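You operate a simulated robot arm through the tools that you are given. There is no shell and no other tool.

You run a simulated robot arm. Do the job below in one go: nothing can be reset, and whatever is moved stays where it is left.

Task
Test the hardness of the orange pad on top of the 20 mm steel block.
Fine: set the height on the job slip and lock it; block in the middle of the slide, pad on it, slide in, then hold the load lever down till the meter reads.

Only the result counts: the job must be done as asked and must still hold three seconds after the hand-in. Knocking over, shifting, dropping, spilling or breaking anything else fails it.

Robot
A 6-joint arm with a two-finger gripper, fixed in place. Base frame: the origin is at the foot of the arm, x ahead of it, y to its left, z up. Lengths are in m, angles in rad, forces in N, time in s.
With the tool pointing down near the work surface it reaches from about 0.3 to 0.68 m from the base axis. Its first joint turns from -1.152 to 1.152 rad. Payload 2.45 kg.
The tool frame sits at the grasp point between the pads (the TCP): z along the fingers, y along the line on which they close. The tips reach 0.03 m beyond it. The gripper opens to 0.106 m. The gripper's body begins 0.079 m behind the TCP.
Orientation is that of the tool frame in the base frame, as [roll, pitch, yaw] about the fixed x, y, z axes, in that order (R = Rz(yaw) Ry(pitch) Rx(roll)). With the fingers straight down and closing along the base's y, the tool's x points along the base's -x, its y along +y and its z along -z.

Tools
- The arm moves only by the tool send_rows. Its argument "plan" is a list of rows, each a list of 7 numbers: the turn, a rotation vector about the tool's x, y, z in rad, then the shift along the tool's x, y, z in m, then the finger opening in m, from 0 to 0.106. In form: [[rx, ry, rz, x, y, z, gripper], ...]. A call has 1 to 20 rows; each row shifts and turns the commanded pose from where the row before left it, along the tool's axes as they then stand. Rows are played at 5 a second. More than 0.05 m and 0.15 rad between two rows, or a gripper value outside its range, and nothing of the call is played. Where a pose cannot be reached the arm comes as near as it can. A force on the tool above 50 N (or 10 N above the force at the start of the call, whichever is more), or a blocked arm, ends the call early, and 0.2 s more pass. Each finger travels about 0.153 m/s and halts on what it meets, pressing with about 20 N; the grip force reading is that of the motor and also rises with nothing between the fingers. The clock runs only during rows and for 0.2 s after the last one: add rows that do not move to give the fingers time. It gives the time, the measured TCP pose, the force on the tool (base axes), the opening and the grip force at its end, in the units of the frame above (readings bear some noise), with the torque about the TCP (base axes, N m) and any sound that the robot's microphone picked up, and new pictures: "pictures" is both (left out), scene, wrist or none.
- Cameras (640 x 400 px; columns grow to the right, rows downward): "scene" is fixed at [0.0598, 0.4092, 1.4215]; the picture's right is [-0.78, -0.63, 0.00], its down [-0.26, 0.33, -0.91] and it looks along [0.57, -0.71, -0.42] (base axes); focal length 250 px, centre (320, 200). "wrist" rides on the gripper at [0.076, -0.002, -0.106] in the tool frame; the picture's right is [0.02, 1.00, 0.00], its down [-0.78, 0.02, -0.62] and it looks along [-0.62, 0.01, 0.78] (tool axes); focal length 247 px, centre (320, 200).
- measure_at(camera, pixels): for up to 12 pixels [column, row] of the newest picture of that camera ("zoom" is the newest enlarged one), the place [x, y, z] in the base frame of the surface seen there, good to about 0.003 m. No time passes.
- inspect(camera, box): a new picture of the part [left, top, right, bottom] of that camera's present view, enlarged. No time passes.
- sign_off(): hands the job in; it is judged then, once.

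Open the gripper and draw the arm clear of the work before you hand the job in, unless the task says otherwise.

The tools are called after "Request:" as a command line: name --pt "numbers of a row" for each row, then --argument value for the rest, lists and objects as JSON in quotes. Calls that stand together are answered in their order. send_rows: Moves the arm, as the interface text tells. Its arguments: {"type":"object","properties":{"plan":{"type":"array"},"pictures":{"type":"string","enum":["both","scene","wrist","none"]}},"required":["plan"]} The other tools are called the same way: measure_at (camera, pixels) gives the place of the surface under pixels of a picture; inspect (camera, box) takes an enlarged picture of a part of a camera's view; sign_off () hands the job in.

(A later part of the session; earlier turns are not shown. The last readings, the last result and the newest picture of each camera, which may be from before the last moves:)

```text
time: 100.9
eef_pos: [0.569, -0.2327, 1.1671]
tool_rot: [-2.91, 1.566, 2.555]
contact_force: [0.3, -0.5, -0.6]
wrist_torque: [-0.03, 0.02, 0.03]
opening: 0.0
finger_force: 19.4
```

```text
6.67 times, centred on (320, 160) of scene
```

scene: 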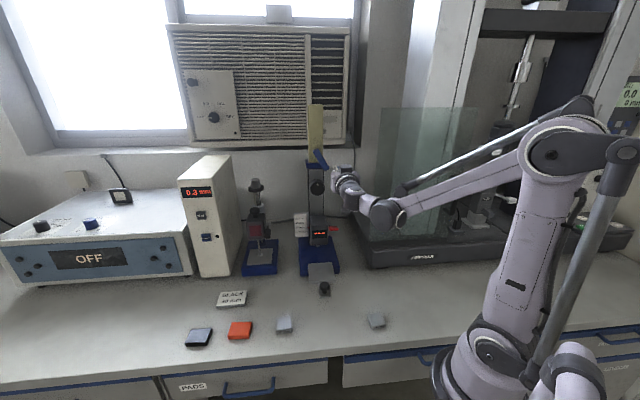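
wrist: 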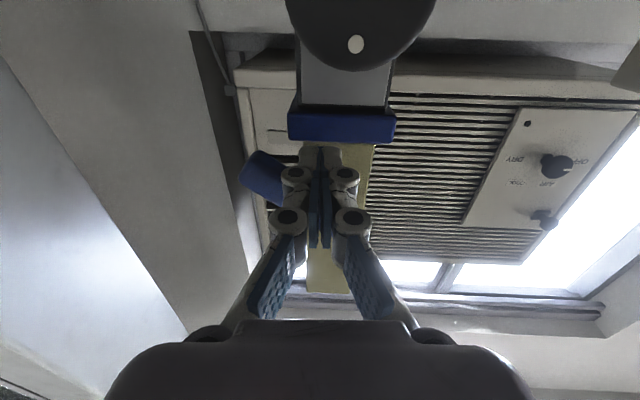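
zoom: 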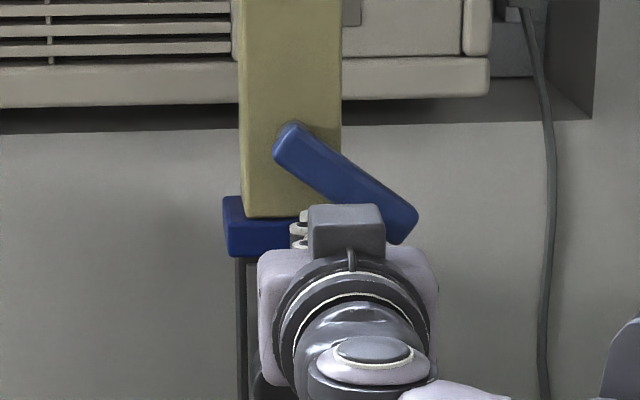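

The lever swings counter-clockwise freely. I follow its arc around the pivot to turn it further toward horizontal.

Request:
send_rows --pt "0 0 0 -0.0017 -0.0042 0 0.0" --pt "0 0 0 -0.0024 -0.0043 0 0.0" --pt "0 0 0 -0.0028 -0.004 0 0.0" --pt "0 0 0 -0.0033 -0.0036 0 0.0" --pt "0 0 0 -0.0037 -0.0031 0 0.0" --pt "0 0 0 -0.0041 -0.0027 0 0.0" --pt "0 0 0 0 0 0 0.0" --pictures "wrist"

Request:
inspect --camera "scene" --box '[295, 130, 345, 190]'

```text
time: 102.5
eef_pos: [0.5526, -0.2471, 1.1849]
tool_rot: [-2.865, 1.565, 2.596]
contact_force: [0.4, -0.4, -0.9]
wrist_torque: [-0.02, 0.03, 0.04]
opening: 0.0
finger_force: 20.3
```

wrist: 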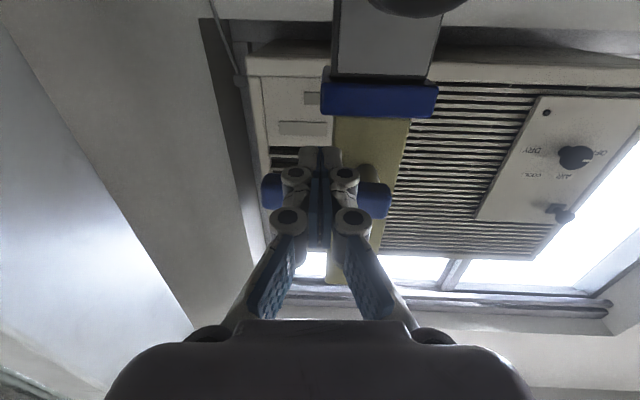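

```text
6.67 times, centred on (320, 160) of scene
```

zoom: 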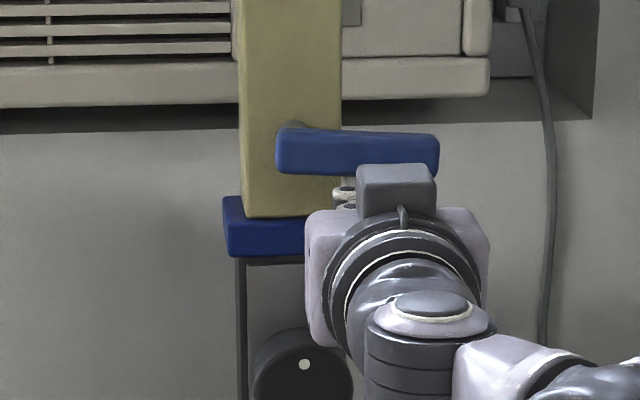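

The lever is now horizontal. I push a little further to feel whether it has a stop here.

Request:
send_rows --pt "0 0 0 -0.0044 -0.0022 0 0.0" --pt "0 0 0 -0.0046 -0.0017 0 0.0" --pt "0 0 0 -0.0047 -0.001 0 0.0" --pt "0 0 0 0 0 0 0.0" --pictures "none"

Request:
inspect --camera "scene" --box '[295, 130, 345, 190]'

```text
time: 103.1
eef_pos: [0.5511, -0.2483, 1.1878]
tool_rot: [2.525, 1.553, 1.712]
contact_force: [3.9, -1.3, -17.0]
wrist_torque: [0.15, 0.3, 0.05]
opening: 0.006
finger_force: 28.6
stopped in row 3: the force on the tool passed its limit at 58 N (the readings are from after the stop); the commanded pose is now the measured one
```

```text
6.67 times, centred on (320, 160) of scene
```

zoom: 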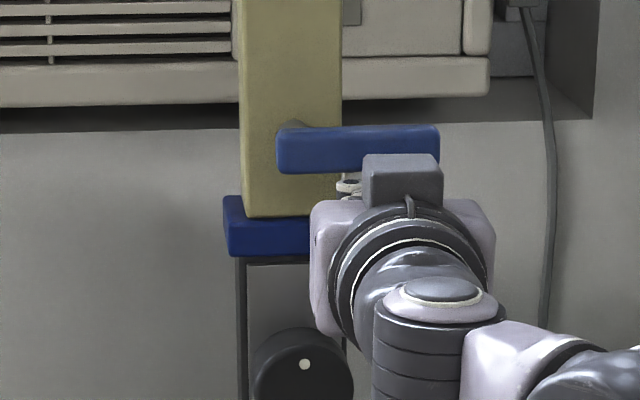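

Horizontal is the lever's other stop (60° from the first). I back away and return to the knob to test whether it turns now.

Request:
send_rows --pt "0 0 0 0.012 0 0 0.0" --pt "0 0 0 0 0 -0.04 0.0" --pt "0 0 0 0 0 -0.045 0.0" --pt "0 0 0 0.023 0.009 0 0.0" --pt "0 0 0 0.023 0.009 0 0.04" --pt "0 0 0 0.023 0.009 0 0.08" --pt "0 0 0 0.023 0.009 0 0.08" --pt "0 0 0 0 0 0 0.08" --pictures "wrist"

Request:
inspect --camera "scene" --box '[285, 200, 345, 250]'

```text
time: 104.9
eef_pos: [0.5185, -0.1602, 1.0866]
tool_rot: [2.538, 1.555, 1.722]
contact_force: [0.4, 0.8, -0.4]
wrist_torque: [0.03, -0.03, 0.0]
opening: 0.0798
finger_force: 0.0
```

wrist: 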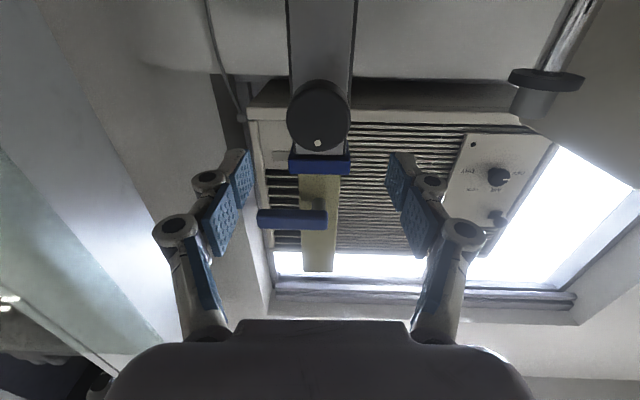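

```text
8.00 times, centred on (315, 225) of scene
```

zoom: 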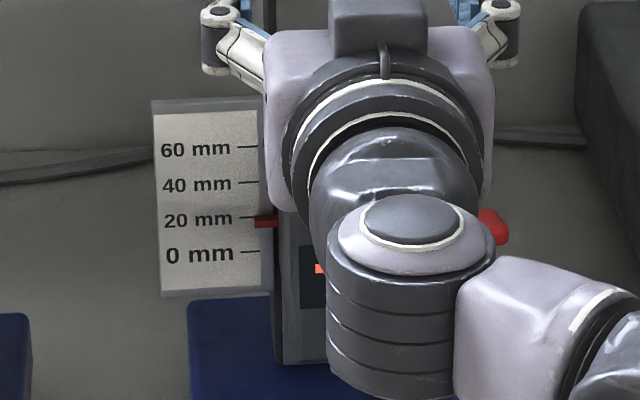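

I grip the knob again and test-turn it 0.3 rad counter-clockwise.

Request:
send_rows --pt "0 0 0 0.002 0 0.03 0.08" --pt "0 0 0 0 0 0.03 0.08" --pt "0 0 0 0 0 0.015 0.08" --pt "0 0 0 0 0 0 0.06" --pt "0 0 0 0 0 0 0.04" --pt "0 0 0 0 0 0 0.04" --pt "0 0 0 0 0 0 0.04" --pt "0 0 -0.1 0 0 0 0.04" --pt "0 0 -0.1 0 0 0 0.04" --pt "0 0 -0.1 0 0 0 0.04" --pt "0 0 0 0 0 0 0.04" --pictures "wrist"

Request:
inspect --camera "scene" --box '[285, 200, 345, 250]'

```text
time: 107.3
eef_pos: [0.5693, -0.215, 1.0847]
tool_rot: [-1.614, 1.278, -2.43]
contact_force: [-5.3, -11.3, 3.9]
wrist_torque: [-0.29, -0.3, -0.01]
opening: 0.0535
finger_force: 45.3
```

wrist: 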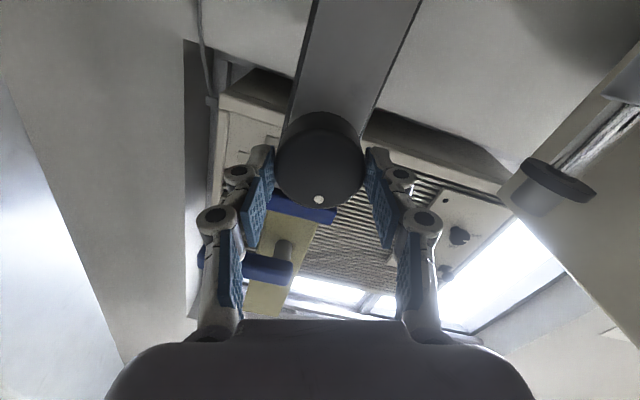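

```text
8.00 times, centred on (315, 225) of scene
```

zoom: 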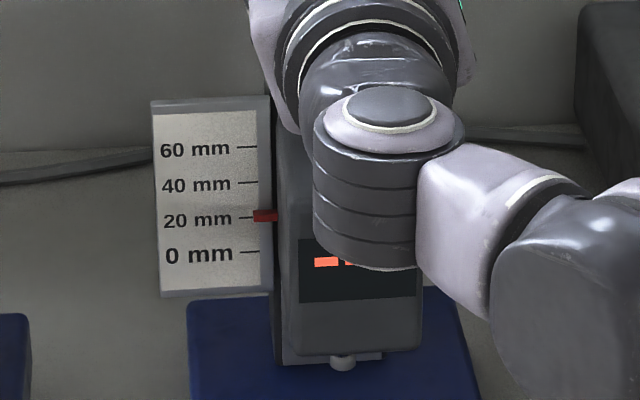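

It turns now: 0.3 rad ccw raised the pointer about 3 mm, so the blue lever is the lock (horizontal = unlocked). I turn about 1.2 rad more and check.

Request:
send_rows --pt "0 0 -0.1 0 0 0 0.04" --pt "0 0 -0.1 0 0 0 0.04" --pt "0 0 -0.1 0 0 0 0.04" --pt "0 0 -0.1 0 0 0 0.04" --pt "0 0 -0.1 0 0 0 0.04" --pt "0 0 -0.1 0 0 0 0.04" --pt "0 0 -0.1 0 0 0 0.04" --pt "0 0 -0.1 0 0 0 0.04" --pt "0 0 -0.1 0 0 0 0.04" --pt "0 0 -0.1 0 0 0 0.04" --pt "0 0 -0.1 0 0 0 0.04" --pt "0 0 -0.1 0 0 0 0.04" --pt "0 0 0 0 0 0 0.04" --pictures "wrist"

Request:
inspect --camera "scene" --box '[285, 200, 345, 250]'

```text
time: 110.1
eef_pos: [0.5684, -0.2144, 1.0846]
tool_rot: [-1.58, 0.075, -2.389]
contact_force: [-9.8, -9.8, 27.6]
wrist_torque: [-0.41, -0.37, -0.64]
opening: 0.053
finger_force: 45.3
```

wrist: 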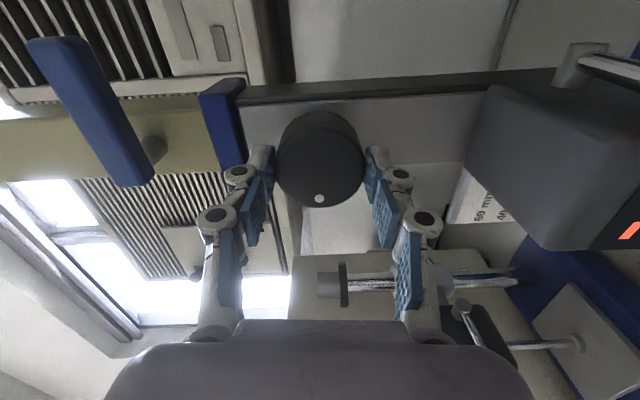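

```text
8.00 times, centred on (315, 225) of scene
```

zoom: 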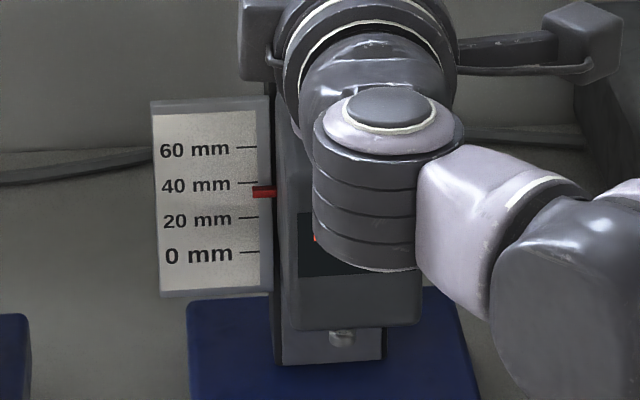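

The pointer now reads about 37 mm after parallax correction (it showed 17.7 for a true 20 in this view; target y≈186, now 191). I turn about 0.25 rad more.

Request:
send_rows --pt "0 0 -0.08 0 0 0 0.04" --pt "0 0 -0.08 0 0 0 0.04" --pt "0 0 -0.08 0 0 0 0.04" --pt "0 0 0 0 0 0 0.04" --pictures "wrist"

Request:
inspect --camera "scene" --box '[295, 210, 325, 240]'

```text
time: 111.1
eef_pos: [0.5678, -0.2137, 1.0853]
tool_rot: [-1.58, -0.164, -2.388]
contact_force: [-11.9, -8.0, 27.0]
wrist_torque: [-0.67, -0.57, -0.83]
opening: 0.0533
finger_force: 45.1
```

wrist: 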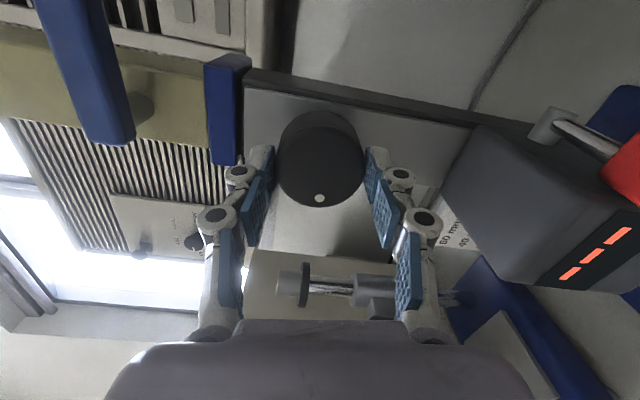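

```text
13.33 times, centred on (310, 225) of scene
```

zoom: 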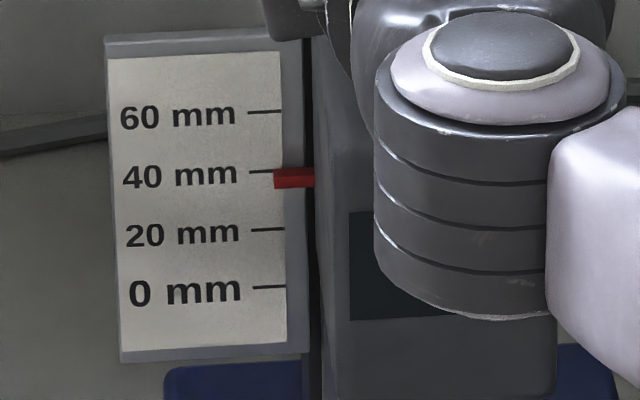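

Pointer is 7 px below the 40 tick at this scale, i.e. parallax-corrected ≈40 mm. I release the knob, back off and turn the tool level again, then verify at scale height.

Request:
send_rows --pt "0 0 0 0 0 0 0.06" --pt "0 0 0 0 0 0 0.075" --pt "0 0 0 0 0 0 0.075" --pt "0 0 0 0 0 -0.03 0.075" --pt "0 0 0 0 0 -0.04 0.075" --pt "0 0 0.145 0 0 0 0.075" --pt "0 0 0.145 0 0 0 0.075" --pt "0 0 0.145 0 0 0 0.075" --pt "0 0 0.145 0 0 0 0.075" --pt "0 0 0.145 0 0 0 0.075" --pt "0 0 0.145 0 0 0 0.075" --pt "0 0 0.145 0 0 0 0.075" --pt "0 0 0.145 0 0 0 0.075" --pt "0 0 0.145 0 0 0 0.075" --pt "0 0 0.145 0 0 0 0.075" --pt "0 0 0.145 0 0 0 0.075" --pt "0 0 0.145 0 0 0 0.075" --pt "0 0 0 0 0 0 0.075" --pictures "wrist"

Request:
inspect --camera "scene" --box '[295, 210, 325, 240]'

```text
time: 114.9
eef_pos: [0.5227, -0.1619, 1.0848]
tool_rot: [2.418, 1.554, 1.603]
contact_force: [-0.6, -0.5, -0.5]
wrist_torque: [0.03, -0.01, -0.02]
opening: 0.0751
finger_force: 0.1
```

wrist: 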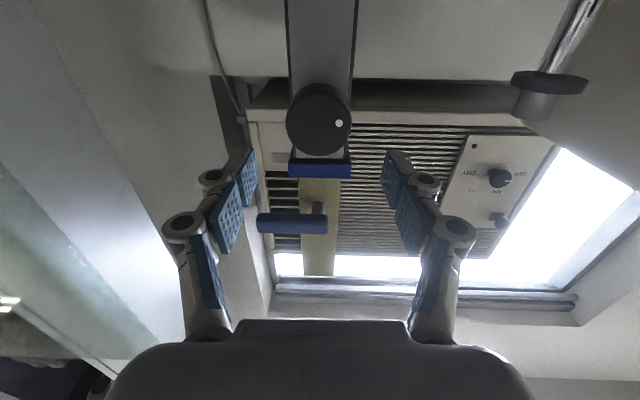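

```text
13.33 times, centred on (310, 225) of scene
```

zoom: 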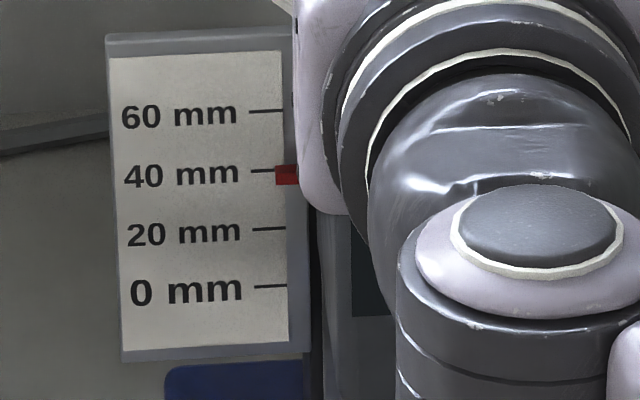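

After release the pointer centre sits ~1 mm higher (y≈175 vs tick 170.5). I back off and put the wrist camera at scale height to read it without parallax.

Request:
send_rows --pt "0 0 0 0 0 -0.037 0.1" --pt "0 0 0 0 0 -0.037 0.106" --pt "0 0 0 0 0 -0.037 0.106" --pt "0 0 0 0 0 -0.037 0.106" --pt "0 0 0 0 0 -0.037 0.106" --pt "0 0.136 0 0 0 0 0.106" --pt "0 0.136 0 0 0 0 0.106" --pt "0 0.136 0 0 0 0 0.106" --pt "0 0.136 0 0 0 0 0.106" --pt "0 0.136 0 0 0 0 0.106" --pt "0 0 0 0.0257 0 0.0208 0.106" --pt "0 0 0 0.0257 0 0.0208 0.106" --pt "0 0 0 0.0257 0 0.0208 0.106" --pt "0 0 0 0.0257 0 0.0208 0.106" --pt "0 0 0 0.0257 0 0.0208 0.106" --pt "0 0 0 0 0 0 0.106" --pictures "both"

```text
time: 118.3
eef_pos: [0.396, -0.0255, 0.9217]
tool_rot: [3.128, 0.878, 2.317]
contact_force: [0.3, 0.4, 0.8]
wrist_torque: [0.0, 0.0, 0.02]
opening: 0.1064
finger_force: 0.1
```

scene: 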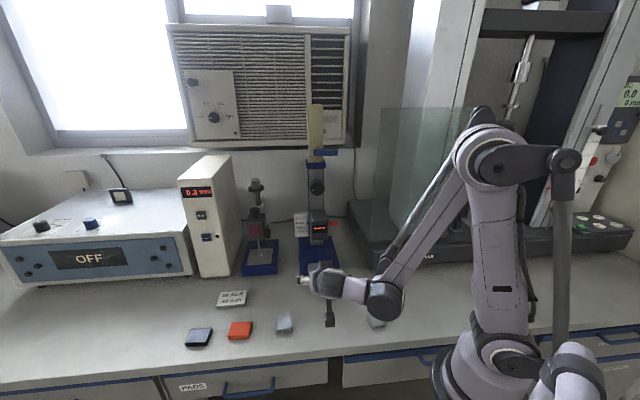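
wrist: 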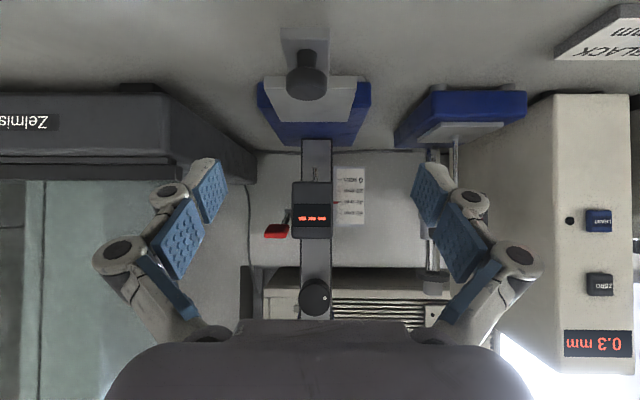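

I zoom on the scale and pointer from this level view.

Request:
inspect --camera "wrist" --box '[315, 155, 375, 235]'

Request:
inspect --camera "wrist" --box '[255, 130, 385, 250]'

```text
5.00 times, centred on (345, 195) of wrist
```

zoom: 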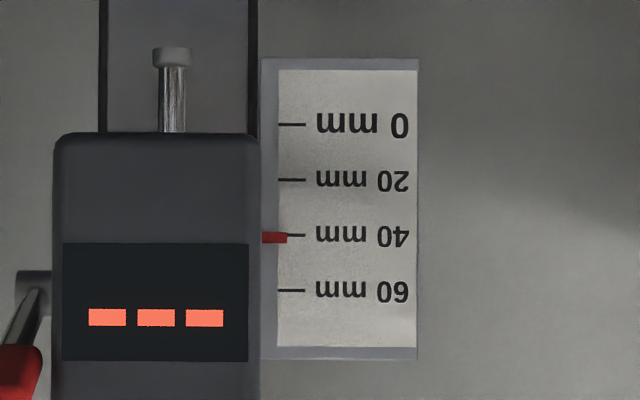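

```text
3.33 times, centred on (320, 190) of wrist
```

zoom: 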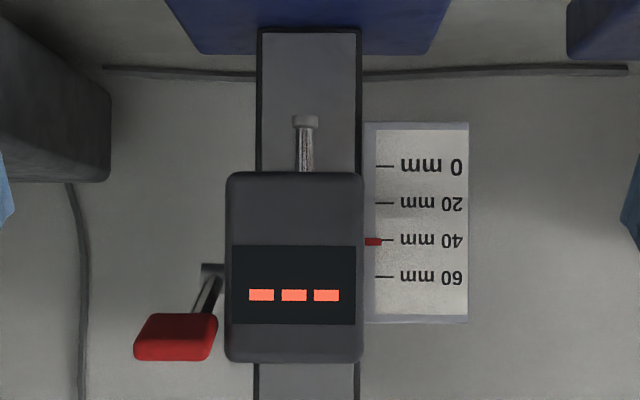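

Pointer sits slightly past the 40 tick. I zoom tighter for the exact offset.

Request:
inspect --camera "wrist" --box '[335, 190, 355, 215]'

```text
16.00 times, centred on (345, 202) of wrist
```

zoom: 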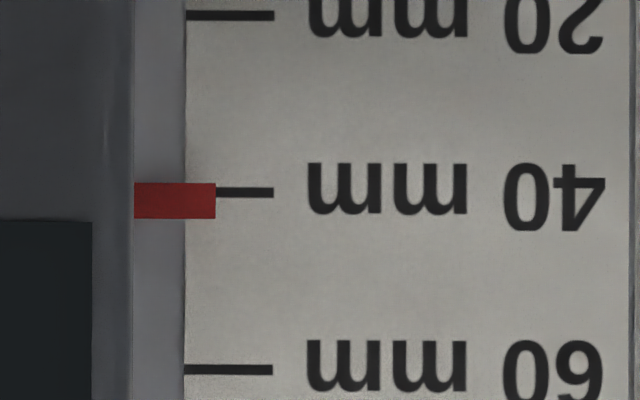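

Pointer centre is 1.0 mm above 40 (9 px at 8.85 px/mm). I go back to the knob to take off 1 mm (≈0.09 rad clockwise).

Request:
send_rows --pt "0 0 0 -0.0257 0 -0.0208 0.106" --pt "0 0 0 -0.0257 0 -0.0208 0.106" --pt "0 0 0 -0.0257 0 -0.0208 0.106" --pt "0 0 0 -0.0257 0 -0.0208 0.106" --pt "0 0 0 -0.0257 0 -0.0208 0.106" --pt "0 -0.136 0 0 0 0 0.106" --pt "0 -0.136 0 0 0 0 0.106" --pt "0 -0.136 0 0 0 0 0.106" --pt "0 -0.136 0 0 0 0 0.106" --pt "0 -0.136 0 0 0 0 0.09" --pt "0 0 0 0 0 0.037 0.08" --pt "0 0 0 0 0 0.037 0.08" --pt "0 0 0 0 0 0.037 0.08" --pt "0 0 0 0 0 0.037 0.08" --pt "0 0 0 0 0 0.037 0.08" --pt "0 0 0 0 0 0 0.08" --pictures "wrist"

Request:
measure_at --camera "wrist" --pixels '[[318, 120], [290, 120], [346, 120], [318, 88], [318, 150]]'

```text
time: 121.7
eef_pos: [0.5218, -0.1618, 1.0843]
tool_rot: [2.521, 1.554, 1.708]
contact_force: [-0.5, -0.5, 0.0]
wrist_torque: [-0.03, -0.04, 0.0]
opening: 0.0796
finger_force: 0.1
```

wrist: 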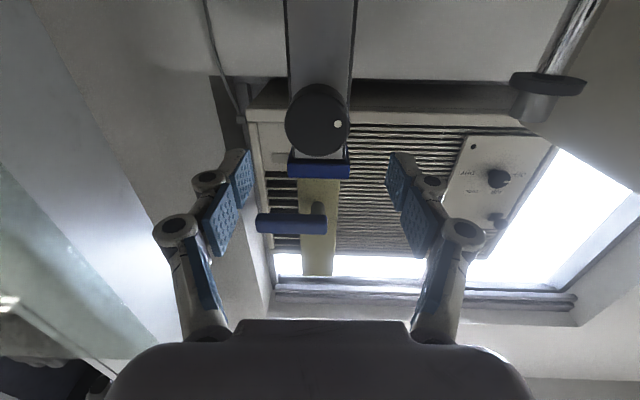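

```text
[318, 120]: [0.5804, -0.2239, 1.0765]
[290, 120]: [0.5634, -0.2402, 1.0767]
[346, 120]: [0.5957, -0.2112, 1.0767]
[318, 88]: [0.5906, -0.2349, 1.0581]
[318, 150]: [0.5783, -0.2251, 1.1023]
```

I advance 7 cm, grip the knob, turn 0.09 rad clockwise, and check with the scene zoom.

Request:
send_rows --pt "0 0 0 0.002 0 0.03 0.08" --pt "0 0 0 0 0 0.03 0.08" --pt "0 0 0 0 0 0.01 0.08" --pt "0 0 0 0 0 0 0.06" --pt "0 0 0 0 0 0 0.045" --pt "0 0 0 0 0 0 0.045" --pt "0 0 0 0 0 0 0.045" --pictures "none"

Request:
inspect --camera "scene" --box '[295, 210, 325, 240]'

Request:
send_rows --pt "0 0 0.045 0 0 0 0.045" --pt "0 0 0.045 0 0 0 0.045" --pt "0 0 0 0 0 0 0.045" --pictures "none"

Request:
inspect --camera "scene" --box '[295, 210, 325, 240]'

```text
time: 123.3
eef_pos: [0.5703, -0.2147, 1.0825]
tool_rot: [2.503, 1.556, 1.686]
contact_force: [-8.3, -4.1, -0.8]
wrist_torque: [-0.07, -0.07, 0.0]
opening: 0.0534
finger_force: 45.1
```

```text
13.33 times, centred on (310, 225) of scene
```

zoom: 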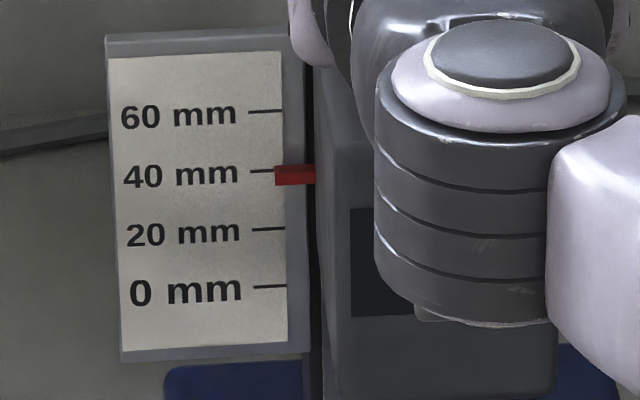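

```text
time: 124.1
eef_pos: [0.5698, -0.2139, 1.0819]
tool_rot: [1.701, 1.471, 0.885]
contact_force: [-6.0, -8.9, -0.3]
wrist_torque: [0.45, 0.39, 0.1]
opening: 0.0531
finger_force: 44.7
```

```text
13.33 times, centred on (310, 225) of scene
```

zoom: 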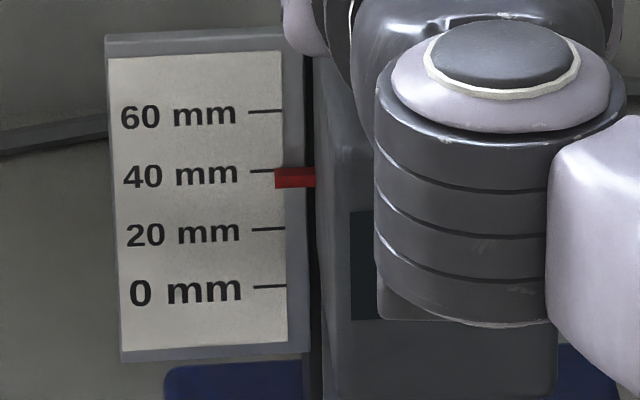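

Pointer moved down ≈0.9 mm, to ≈40.0. I release the knob and check that it stays.

Request:
send_rows --pt "0 0 0 0 0 0 0.06" --pt "0 0 0 0 0 0 0.08" --pt "0 0 0 0 0 0 0.08" --pt "0 0 0 0 0 -0.03 0.08" --pt "0 0 -0.09 0 0 -0.04 0.08" --pt "0 0 0 0 0 0 0.08" --pictures "none"

Request:
inspect --camera "scene" --box '[295, 210, 325, 240]'

Request:
inspect --camera "scene" --box '[295, 130, 345, 190]'

```text
time: 125.5
eef_pos: [0.5208, -0.1629, 1.0821]
tool_rot: [2.557, 1.554, 1.743]
contact_force: [0.4, -0.1, 0.4]
wrist_torque: [-0.01, -0.03, 0.02]
opening: 0.0801
finger_force: 0.2
```

```text
13.33 times, centred on (310, 225) of scene
```

zoom: 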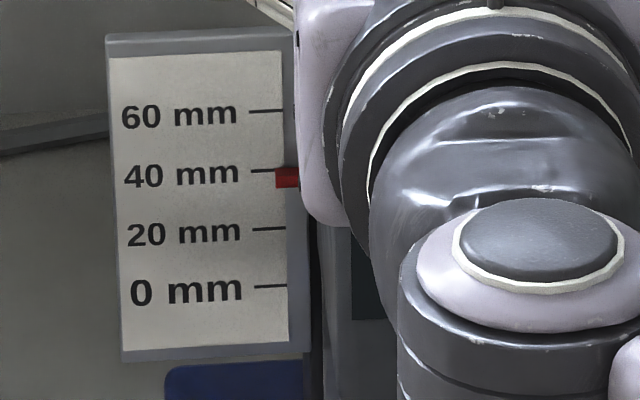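

```text
6.67 times, centred on (320, 160) of scene
```

zoom: 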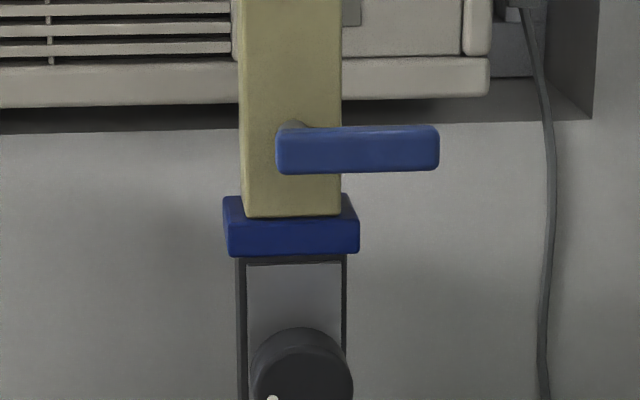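

Height stays at ≈40 mm, lever horizontal (unlocked). Now the lock: I move the closed fingers above the lever's free end.

Request:
send_rows --pt "0 0 0 -0.0398 -0.0127 0 0.05" --pt "0 0 0 -0.0398 -0.0127 0 0.02" --pt "0 0 0 -0.0398 -0.0126 0 0.0" --pt "0 0 0 -0.0396 -0.0126 0 0.0" --pt "0 0 0 0 0 0 0.0" --pt "0 0 0 0 0 0 0.0" --pictures "wrist"

Request:
inspect --camera "scene" --box '[295, 115, 345, 175]'

```text
time: 126.9
eef_pos: [0.4848, -0.1997, 1.2422]
tool_rot: [2.52, 1.555, 1.705]
contact_force: [-1.2, -0.8, -0.1]
wrist_torque: [-0.01, -0.02, -0.03]
opening: 0.0
finger_force: 20.1
```

wrist: 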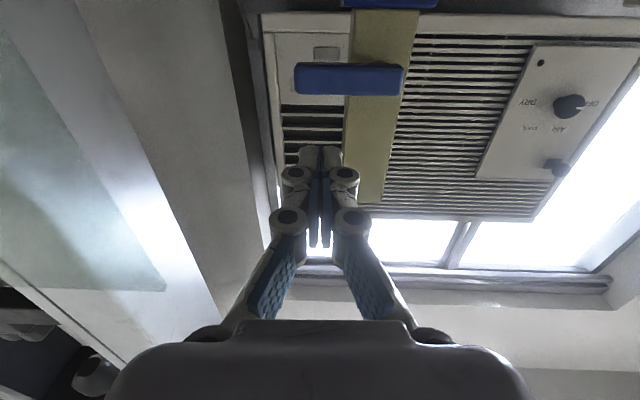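

```text
6.67 times, centred on (320, 145) of scene
```

zoom: 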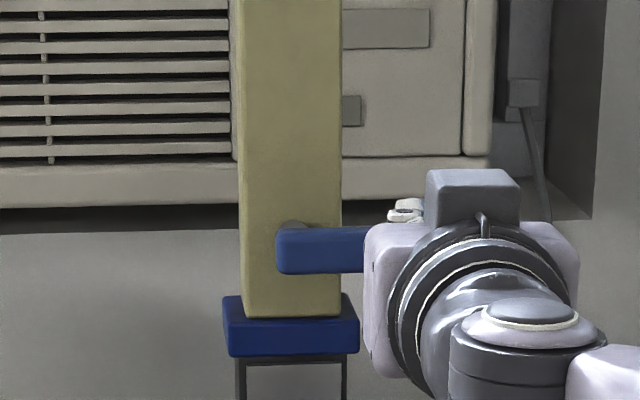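

Fingers are above-right of the lever. I confirm the lever's position from this view before advancing.

Request:
measure_at --camera "wrist" --pixels '[[300, 80], [350, 70], [350, 90], [395, 80], [400, 95], [298, 92]]'

```text
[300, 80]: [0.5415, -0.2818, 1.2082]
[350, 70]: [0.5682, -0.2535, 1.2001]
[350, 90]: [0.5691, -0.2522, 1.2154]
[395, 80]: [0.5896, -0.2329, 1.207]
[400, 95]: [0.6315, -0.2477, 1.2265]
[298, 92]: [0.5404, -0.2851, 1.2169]
```

Lever end at s≈0.181, z≈1.208. I advance beside it and sweep it down along its arc around the pivot.

Request:
send_rows --pt "0 0 0 0 0 0.042 0.0" --pt "0 0 0 0 0 0.041 0.0" --pt "0 0 0 0.003 -0.0008 0 0.0" --pt "0 0 0 0.0095 -0.0044 0 0.0" --pt "0 0 0 0.0101 -0.0027 0 0.0" --pt "0 0 0 0.0104 -0.0009 0 0.0" --pt "0 0 0 0.0104 0.0009 0 0.0" --pt "0 0 0 0.0101 0.0027 0 0.0" --pt "0 0 0 0.0077 0.0034 0 0.0" --pt "0 0 0 0 0 0 0.0" --pictures "wrist"

Request:
inspect --camera "scene" --box '[295, 115, 345, 175]'

```text
time: 129.1
eef_pos: [0.5405, -0.2606, 1.1789]
tool_rot: [2.512, 1.556, 1.698]
contact_force: [-0.2, -0.1, 0.9]
wrist_torque: [0.03, 0.02, -0.01]
opening: 0.0
finger_force: 19.9
```

wrist: 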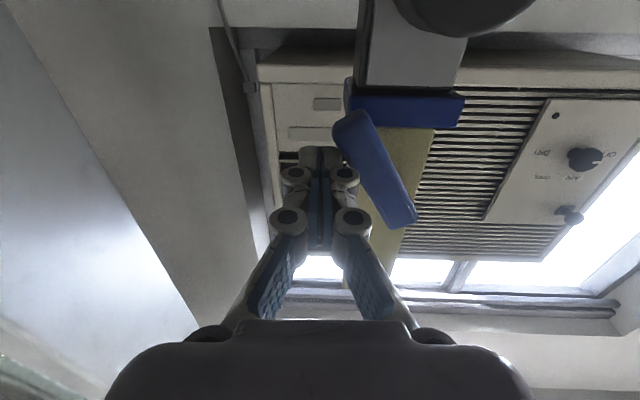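

```text
6.67 times, centred on (320, 145) of scene
```

zoom: 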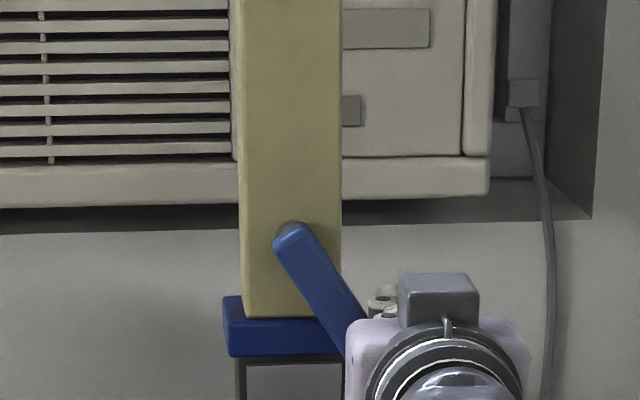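

The lever is nearly back at its first stop. I push on in small steps until it resists.

Request:
send_rows --pt "0 0 0 0.0015 0.002 0 0.0" --pt "0 0 0 0.001 0.0015 0 0.0" --pt "0 0 0 0.001 0.0015 0 0.0" --pt "0 0 0 0.0005 0.001 0 0.0" --pt "0 0 0 0 0 0 0.0" --pictures "none"

Request:
inspect --camera "scene" --box '[295, 130, 345, 190]'

```text
time: 130.3
eef_pos: [0.5437, -0.2589, 1.1765]
tool_rot: [2.515, 1.555, 1.696]
contact_force: [-14.4, -11.0, 16.6]
wrist_torque: [-0.14, -0.18, -0.23]
opening: 0.0
finger_force: 20.2
```

```text
6.67 times, centred on (320, 160) of scene
```

zoom: 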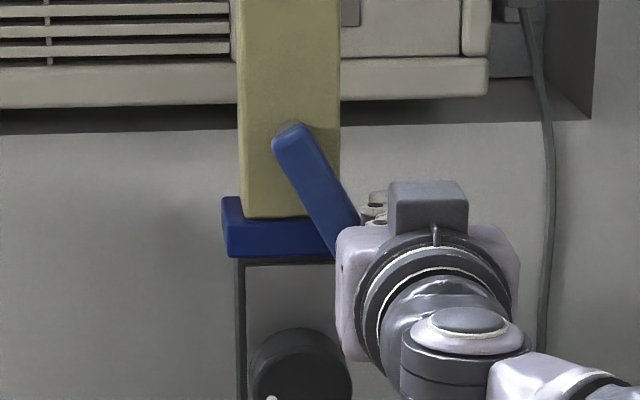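

The lever is at its locked stop (≈25 N). I back off and check lever and pointer.

Request:
send_rows --pt "0 0 0 -0.004 -0.01 0 0.0" --pt "0 0 0 0 0 -0.04 0.0" --pt "0 0 0 0 0 -0.045 0.02" --pt "0 0 0 0 0 -0.045 0.06" --pt "0 0 0 0 0 -0.045 0.08" --pt "0 0 0 0 0 0 0.08" --pictures "scene"

Request:
inspect --camera "scene" --box '[295, 130, 345, 190]'

Request:
inspect --camera "scene" --box '[295, 210, 325, 240]'

```text
time: 131.7
eef_pos: [0.4167, -0.1346, 1.1796]
tool_rot: [2.504, 1.556, 1.69]
contact_force: [-0.2, -0.2, -0.8]
wrist_torque: [-0.02, -0.01, 0.0]
opening: 0.0802
finger_force: 0.1
```

scene: 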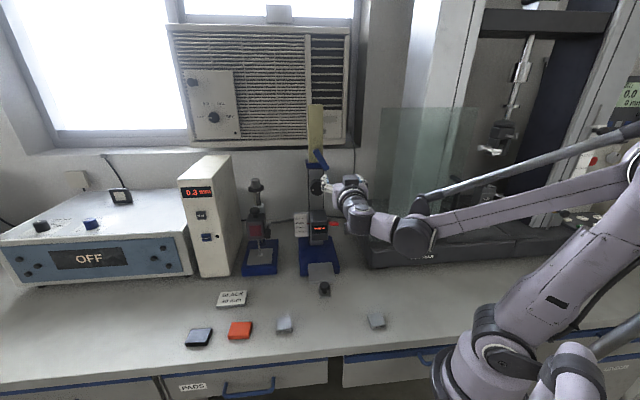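

```text
6.67 times, centred on (320, 160) of scene
```

zoom: 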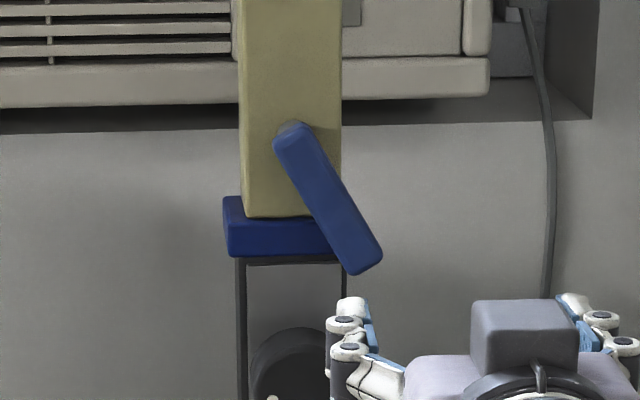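

```text
13.33 times, centred on (310, 225) of scene
```

zoom: 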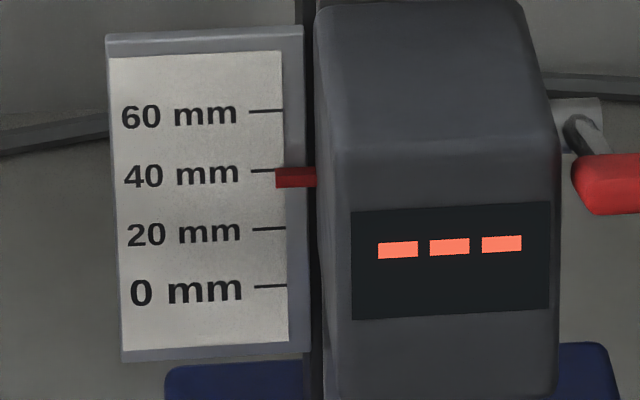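

Lock set at 40 mm. Next the 20 mm block: I bring the tool vertical again and move above the block.

Request:
send_rows --pt "0 0.14 0 0 0 0 0.08" --pt "0 0.14 0 0 0 0 0.08" --pt "0 0.14 0 0 0 0 0.08" --pt "0 0.14 0 0 0 0 0.08" --pt "0 0.14 0 0 0 0 0.08" --pt "0 0.14 0 0 0 0 0.08" --pt "0 0.14 0 0 0 0 0.08" --pt "0 0.14 0 0 0 0 0.08" --pt "0 0.14 0 0 0 0 0.08" --pt "0 0.14 0 0 0 0 0.08" --pt "0 0.14 0 0 0 0 0.08" --pt "0 0.016 -0.028 0 0 0 0.08" --pt "0 0 0 0.0152 0.026 0.02 0.08" --pt "0 0 0 0.0152 0.026 0.02 0.08" --pt "0 0 0 0.0152 0.026 0.02 0.08" --pt "0 0 0 0.0152 0.026 0.03 0.08" --pt "0 0 0 0.0152 0.026 0.035 0.08" --pt "0 0 0 0.0152 0.026 0.04 0.08" --pt "0 0 0 0.0152 0.026 0.04 0.08" --pt "0 0 0 0 0 0 0.08" --pictures "both"

```text
time: 135.9
eef_pos: [0.4727, 0.0684, 0.977]
tool_rot: [3.132, 0.002, 2.357]
contact_force: [0.3, -0.1, 0.1]
wrist_torque: [-0.02, 0.02, -0.03]
opening: 0.0798
finger_force: 0.1
```

scene: 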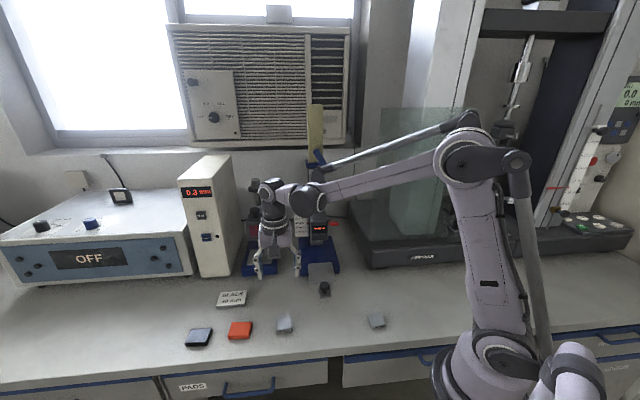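
wrist: 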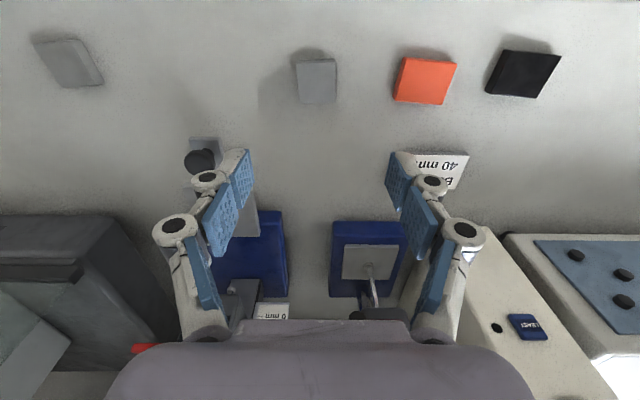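

The 20 mm block shows at wrist (316,80), the pad at (426,80). I measure their corners.

Request:
measure_at --camera "wrist" --pixels '[[300, 66], [333, 64], [334, 99], [300, 100], [316, 82], [405, 60], [454, 64], [441, 101], [396, 95], [426, 80], [360, 80], [300, 64]]'

Request:
inspect --camera "wrist" --box '[280, 40, 350, 120]'

Request:
inspect --camera "wrist" --box '[380, 40, 470, 120]'

```text
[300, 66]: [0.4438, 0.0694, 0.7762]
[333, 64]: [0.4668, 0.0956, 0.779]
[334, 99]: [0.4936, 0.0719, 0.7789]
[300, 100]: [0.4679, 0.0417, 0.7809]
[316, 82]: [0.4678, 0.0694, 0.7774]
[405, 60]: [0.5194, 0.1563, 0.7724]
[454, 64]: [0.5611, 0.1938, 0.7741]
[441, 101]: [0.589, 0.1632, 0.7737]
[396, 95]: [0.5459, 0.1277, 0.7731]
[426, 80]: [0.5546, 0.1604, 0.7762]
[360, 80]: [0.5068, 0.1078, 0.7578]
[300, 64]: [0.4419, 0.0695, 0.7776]
```

```text
5.00 times, centred on (315, 80) of wrist
```

zoom: 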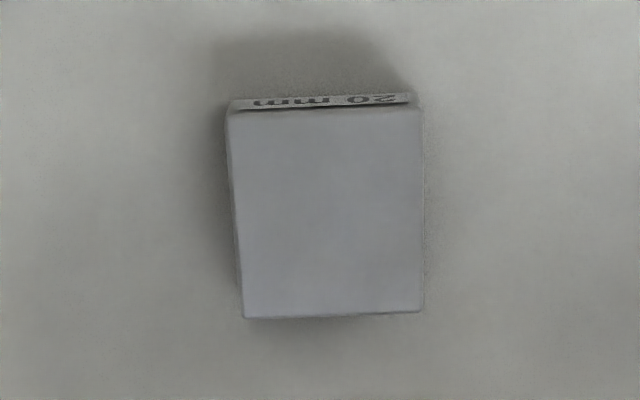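

```text
5.00 times, centred on (425, 80) of wrist
```

zoom: 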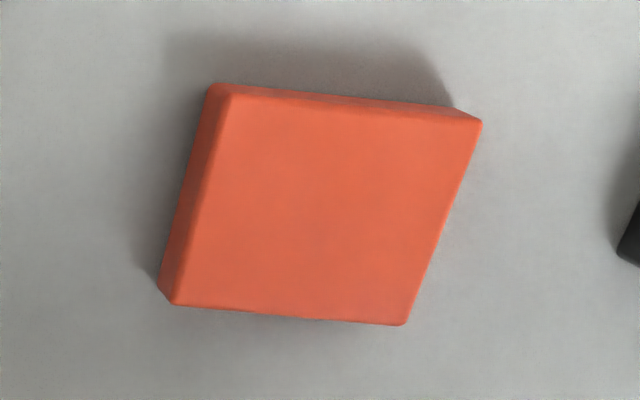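

Block centre ≈(0.468,0.070), about 36 mm square. I go down over it and grip it.

Request:
send_rows --pt "0 0 0 0.0042 -0.0024 0.04 0.075" --pt "0 0 0 0 0 0.045 0.075" --pt "0 0 0 0 0 0.045 0.075" --pt "0 0 0 0 0 0.035 0.075" --pt "0 0 0 0 0 0.017 0.075" --pt "0 0 0 0 0 0 0.075" --pt "0 0 0 0 0 0 0.05" --pt "0 0 0 0 0 0 0.025" --pt "0 0 0 0 0 0 0.025" --pt "0 0 0 0 0 0 0.025" --pictures "wrist"

```text
time: 138.1
eef_pos: [0.4688, 0.0714, 0.7961]
tool_rot: [3.133, 0.003, 2.356]
contact_force: [-0.6, 0.0, 0.4]
wrist_torque: [0.03, -0.04, -0.02]
opening: 0.044
finger_force: 19.7
```

wrist: 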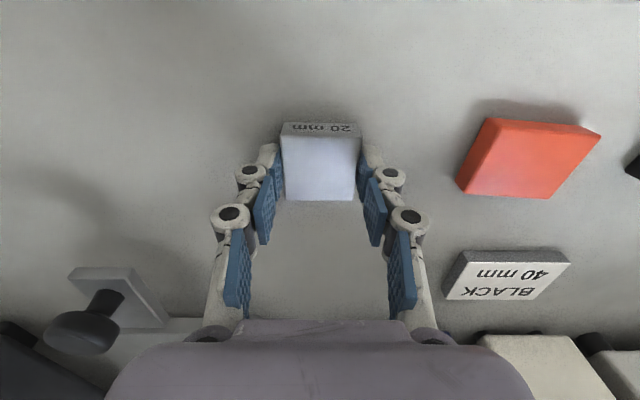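

The block is held (0.044). I lift it and move toward the slide, stopping above for a good look at the plate.

Request:
send_rows --pt "0 0 0 0 0 -0.02 0.025" --pt "0 0 0 0 0 -0.04 0.025" --pt "0 0 0 0 0 -0.045 0.025" --pt "0 0 0 0 0 -0.045 0.025" --pt "0 0 0 -0.02 -0.0325 0 0.025" --pt "0 0 0 -0.02 -0.0325 0 0.025" --pt "0 0 0 -0.02 -0.0325 0 0.025" --pt "0 0 0 -0.02 -0.0325 0 0.025" --pt "0 0 0 0 0 0 0.025" --pictures "both"

```text
time: 140.1
eef_pos: [0.4345, -0.078, 0.943]
tool_rot: [3.134, 0.002, 2.355]
contact_force: [0.2, 0.7, -2.6]
wrist_torque: [-0.03, -0.04, -0.01]
opening: 0.0436
finger_force: 20.2
```

scene: 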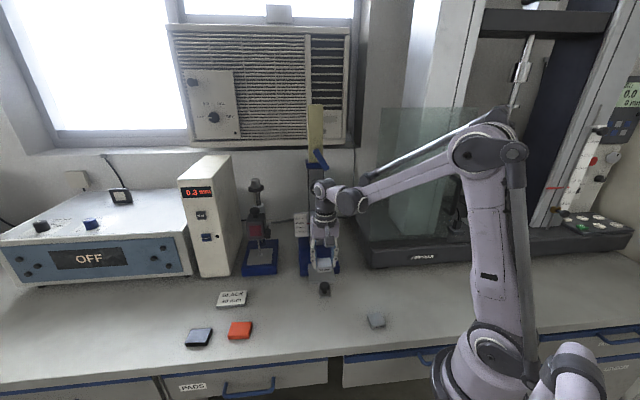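
wrist: 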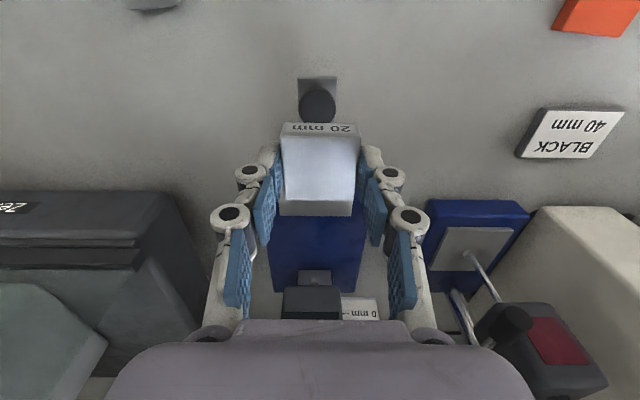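

The block hangs over the slide's knob end. I measure the visible inner end of the plate and the base.

Request:
measure_at --camera "wrist" --pixels '[[290, 212], [320, 212], [348, 212], [290, 205], [348, 205], [320, 222], [315, 276], [303, 278], [328, 278], [317, 105], [275, 240], [362, 240]]'

Request:
inspect --camera "wrist" --box '[250, 180, 390, 320]'

Request:
inspect --camera "scene" --box '[290, 220, 360, 300]'

```text
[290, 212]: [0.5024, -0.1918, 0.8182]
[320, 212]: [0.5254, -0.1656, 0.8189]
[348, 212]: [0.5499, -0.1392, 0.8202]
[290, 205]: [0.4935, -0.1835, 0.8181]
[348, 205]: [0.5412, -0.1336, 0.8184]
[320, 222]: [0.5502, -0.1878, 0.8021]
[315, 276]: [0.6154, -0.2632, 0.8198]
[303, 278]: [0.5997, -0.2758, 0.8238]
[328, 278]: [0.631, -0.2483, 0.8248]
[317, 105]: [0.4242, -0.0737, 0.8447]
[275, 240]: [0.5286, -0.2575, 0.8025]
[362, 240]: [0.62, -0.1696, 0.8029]
```

```text
2.86 times, centred on (320, 250) of wrist
```

zoom: 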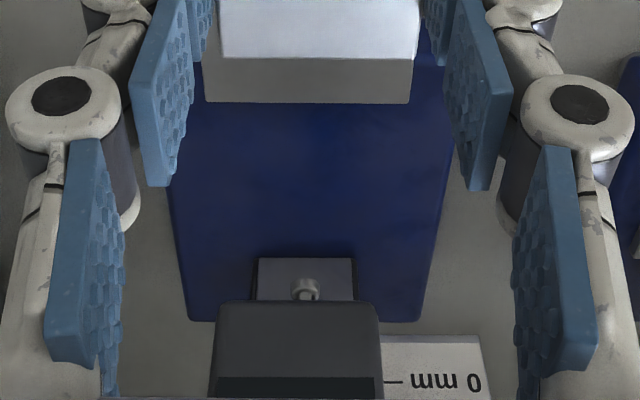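

```text
5.00 times, centred on (325, 260) of scene
```

zoom: 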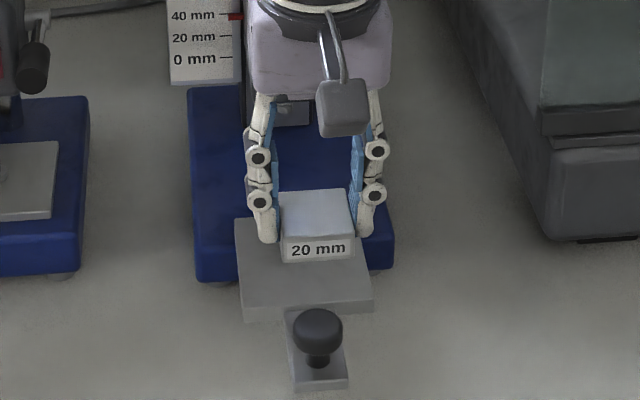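

Plate centre ≈(s 0.251, n −0.447), top z≈0.819. I move the block over the centre and lower it to just above the plate.

Request:
send_rows --pt "0 0 0 -0.043 -0.0004 0 0.025" --pt "0 0 0 -0.0431 -0.0004 0 0.025" --pt "0 0 0 0 0 0.03 0.025" --pt "0 0 0 0 0 0.03 0.025" --pt "0 0 0 0 0 0.018 0.025" --pt "0 0 0 0 0 0 0.025" --pictures "both"

Request:
inspect --camera "scene" --box '[290, 220, 360, 300]'

```text
time: 141.5
eef_pos: [0.4932, -0.1393, 0.8667]
tool_rot: [3.133, 0.002, 2.356]
contact_force: [-0.7, 0.5, -2.2]
wrist_torque: [-0.03, 0.05, -0.01]
opening: 0.0435
finger_force: 19.8
```

scene: 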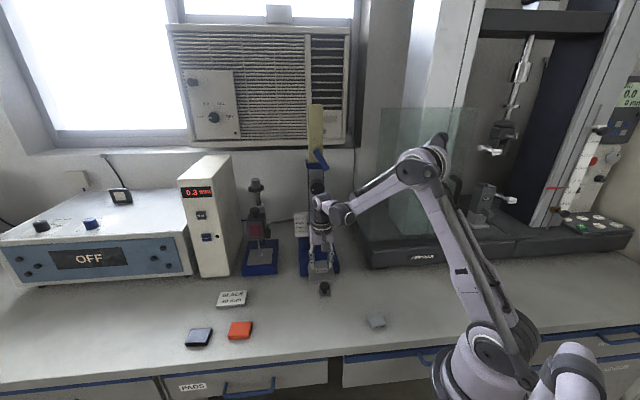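
wrist: 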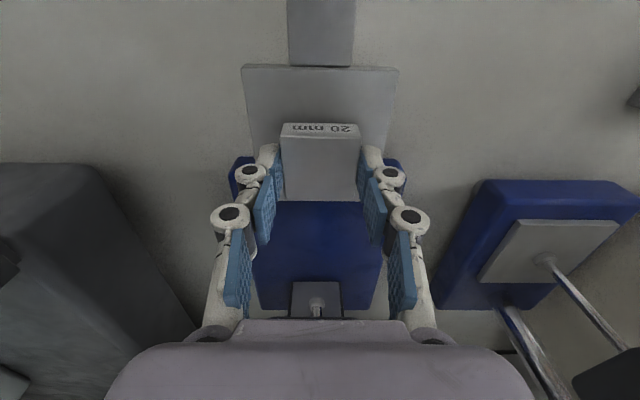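

```text
5.00 times, centred on (325, 260) of scene
```

zoom: 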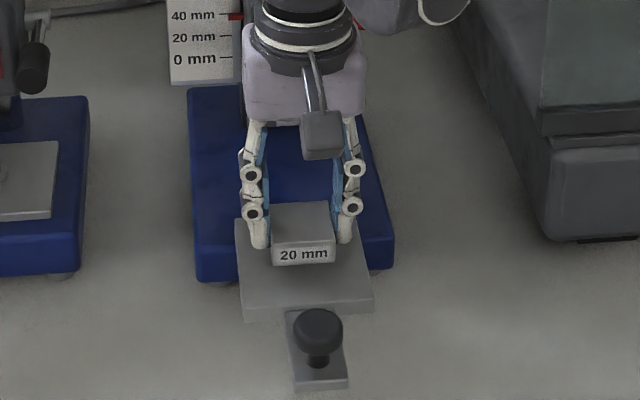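

The block is centred on the plate (cols 282–361 vs plate 243–397). I lower it gently the last ~12 mm.

Request:
send_rows --pt "0 0 0 0 0 0.006 0.025" --pt "0 0 0 0 0 0.003 0.025" --pt "0 0 0 0 0 0.0015 0.025" --pt "0 0 0 0 0 0 0.025" --pictures "none"

Request:
inspect --camera "scene" --box '[300, 235, 350, 285]'

```text
time: 142.5
eef_pos: [0.4951, -0.1393, 0.8563]
tool_rot: [3.132, 0.002, 2.356]
contact_force: [-0.4, 0.5, -1.9]
wrist_torque: [-0.02, 0.02, -0.02]
opening: 0.0435
finger_force: 20.7
```

```text
8.00 times, centred on (325, 260) of scene
```

zoom: 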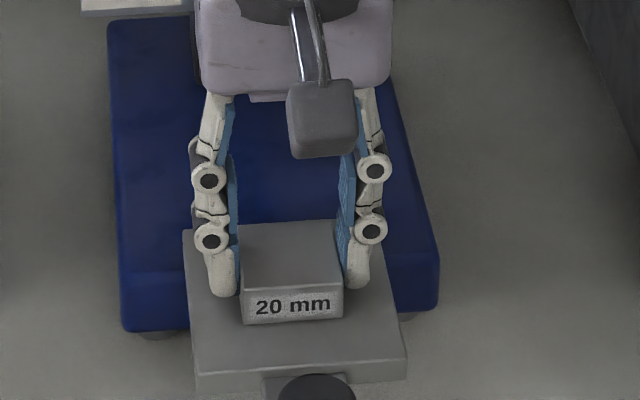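

Still hanging free (force −1.9 N). I continue down in sub-millimetre steps until the weight is taken by the plate.

Request:
send_rows --pt "0 0 0 0 0 0.0008 0.025" --pt "0 0 0 0 0 0.0007 0.025" --pt "0 0 0 0 0 0 0.025" --pictures "none"

Request:
send_rows --pt "0 0 0 0 0 0.0006 0.025" --pt "0 0 0 0 0 0 0.025" --pictures "none"

```text
time: 143.3
eef_pos: [0.4937, -0.1396, 0.8562]
tool_rot: [3.132, 0.001, 2.356]
contact_force: [0.2, 0.6, 12.8]
wrist_torque: [-0.03, -0.03, -0.01]
opening: 0.0442
finger_force: 19.2
```

```text
time: 143.9
eef_pos: [0.4947, -0.1386, 0.8534]
tool_rot: [3.132, 0.002, 2.355]
contact_force: [1.3, 0.9, 12.3]
wrist_torque: [0.01, -0.07, -0.01]
opening: 0.0435
finger_force: 20.1
```

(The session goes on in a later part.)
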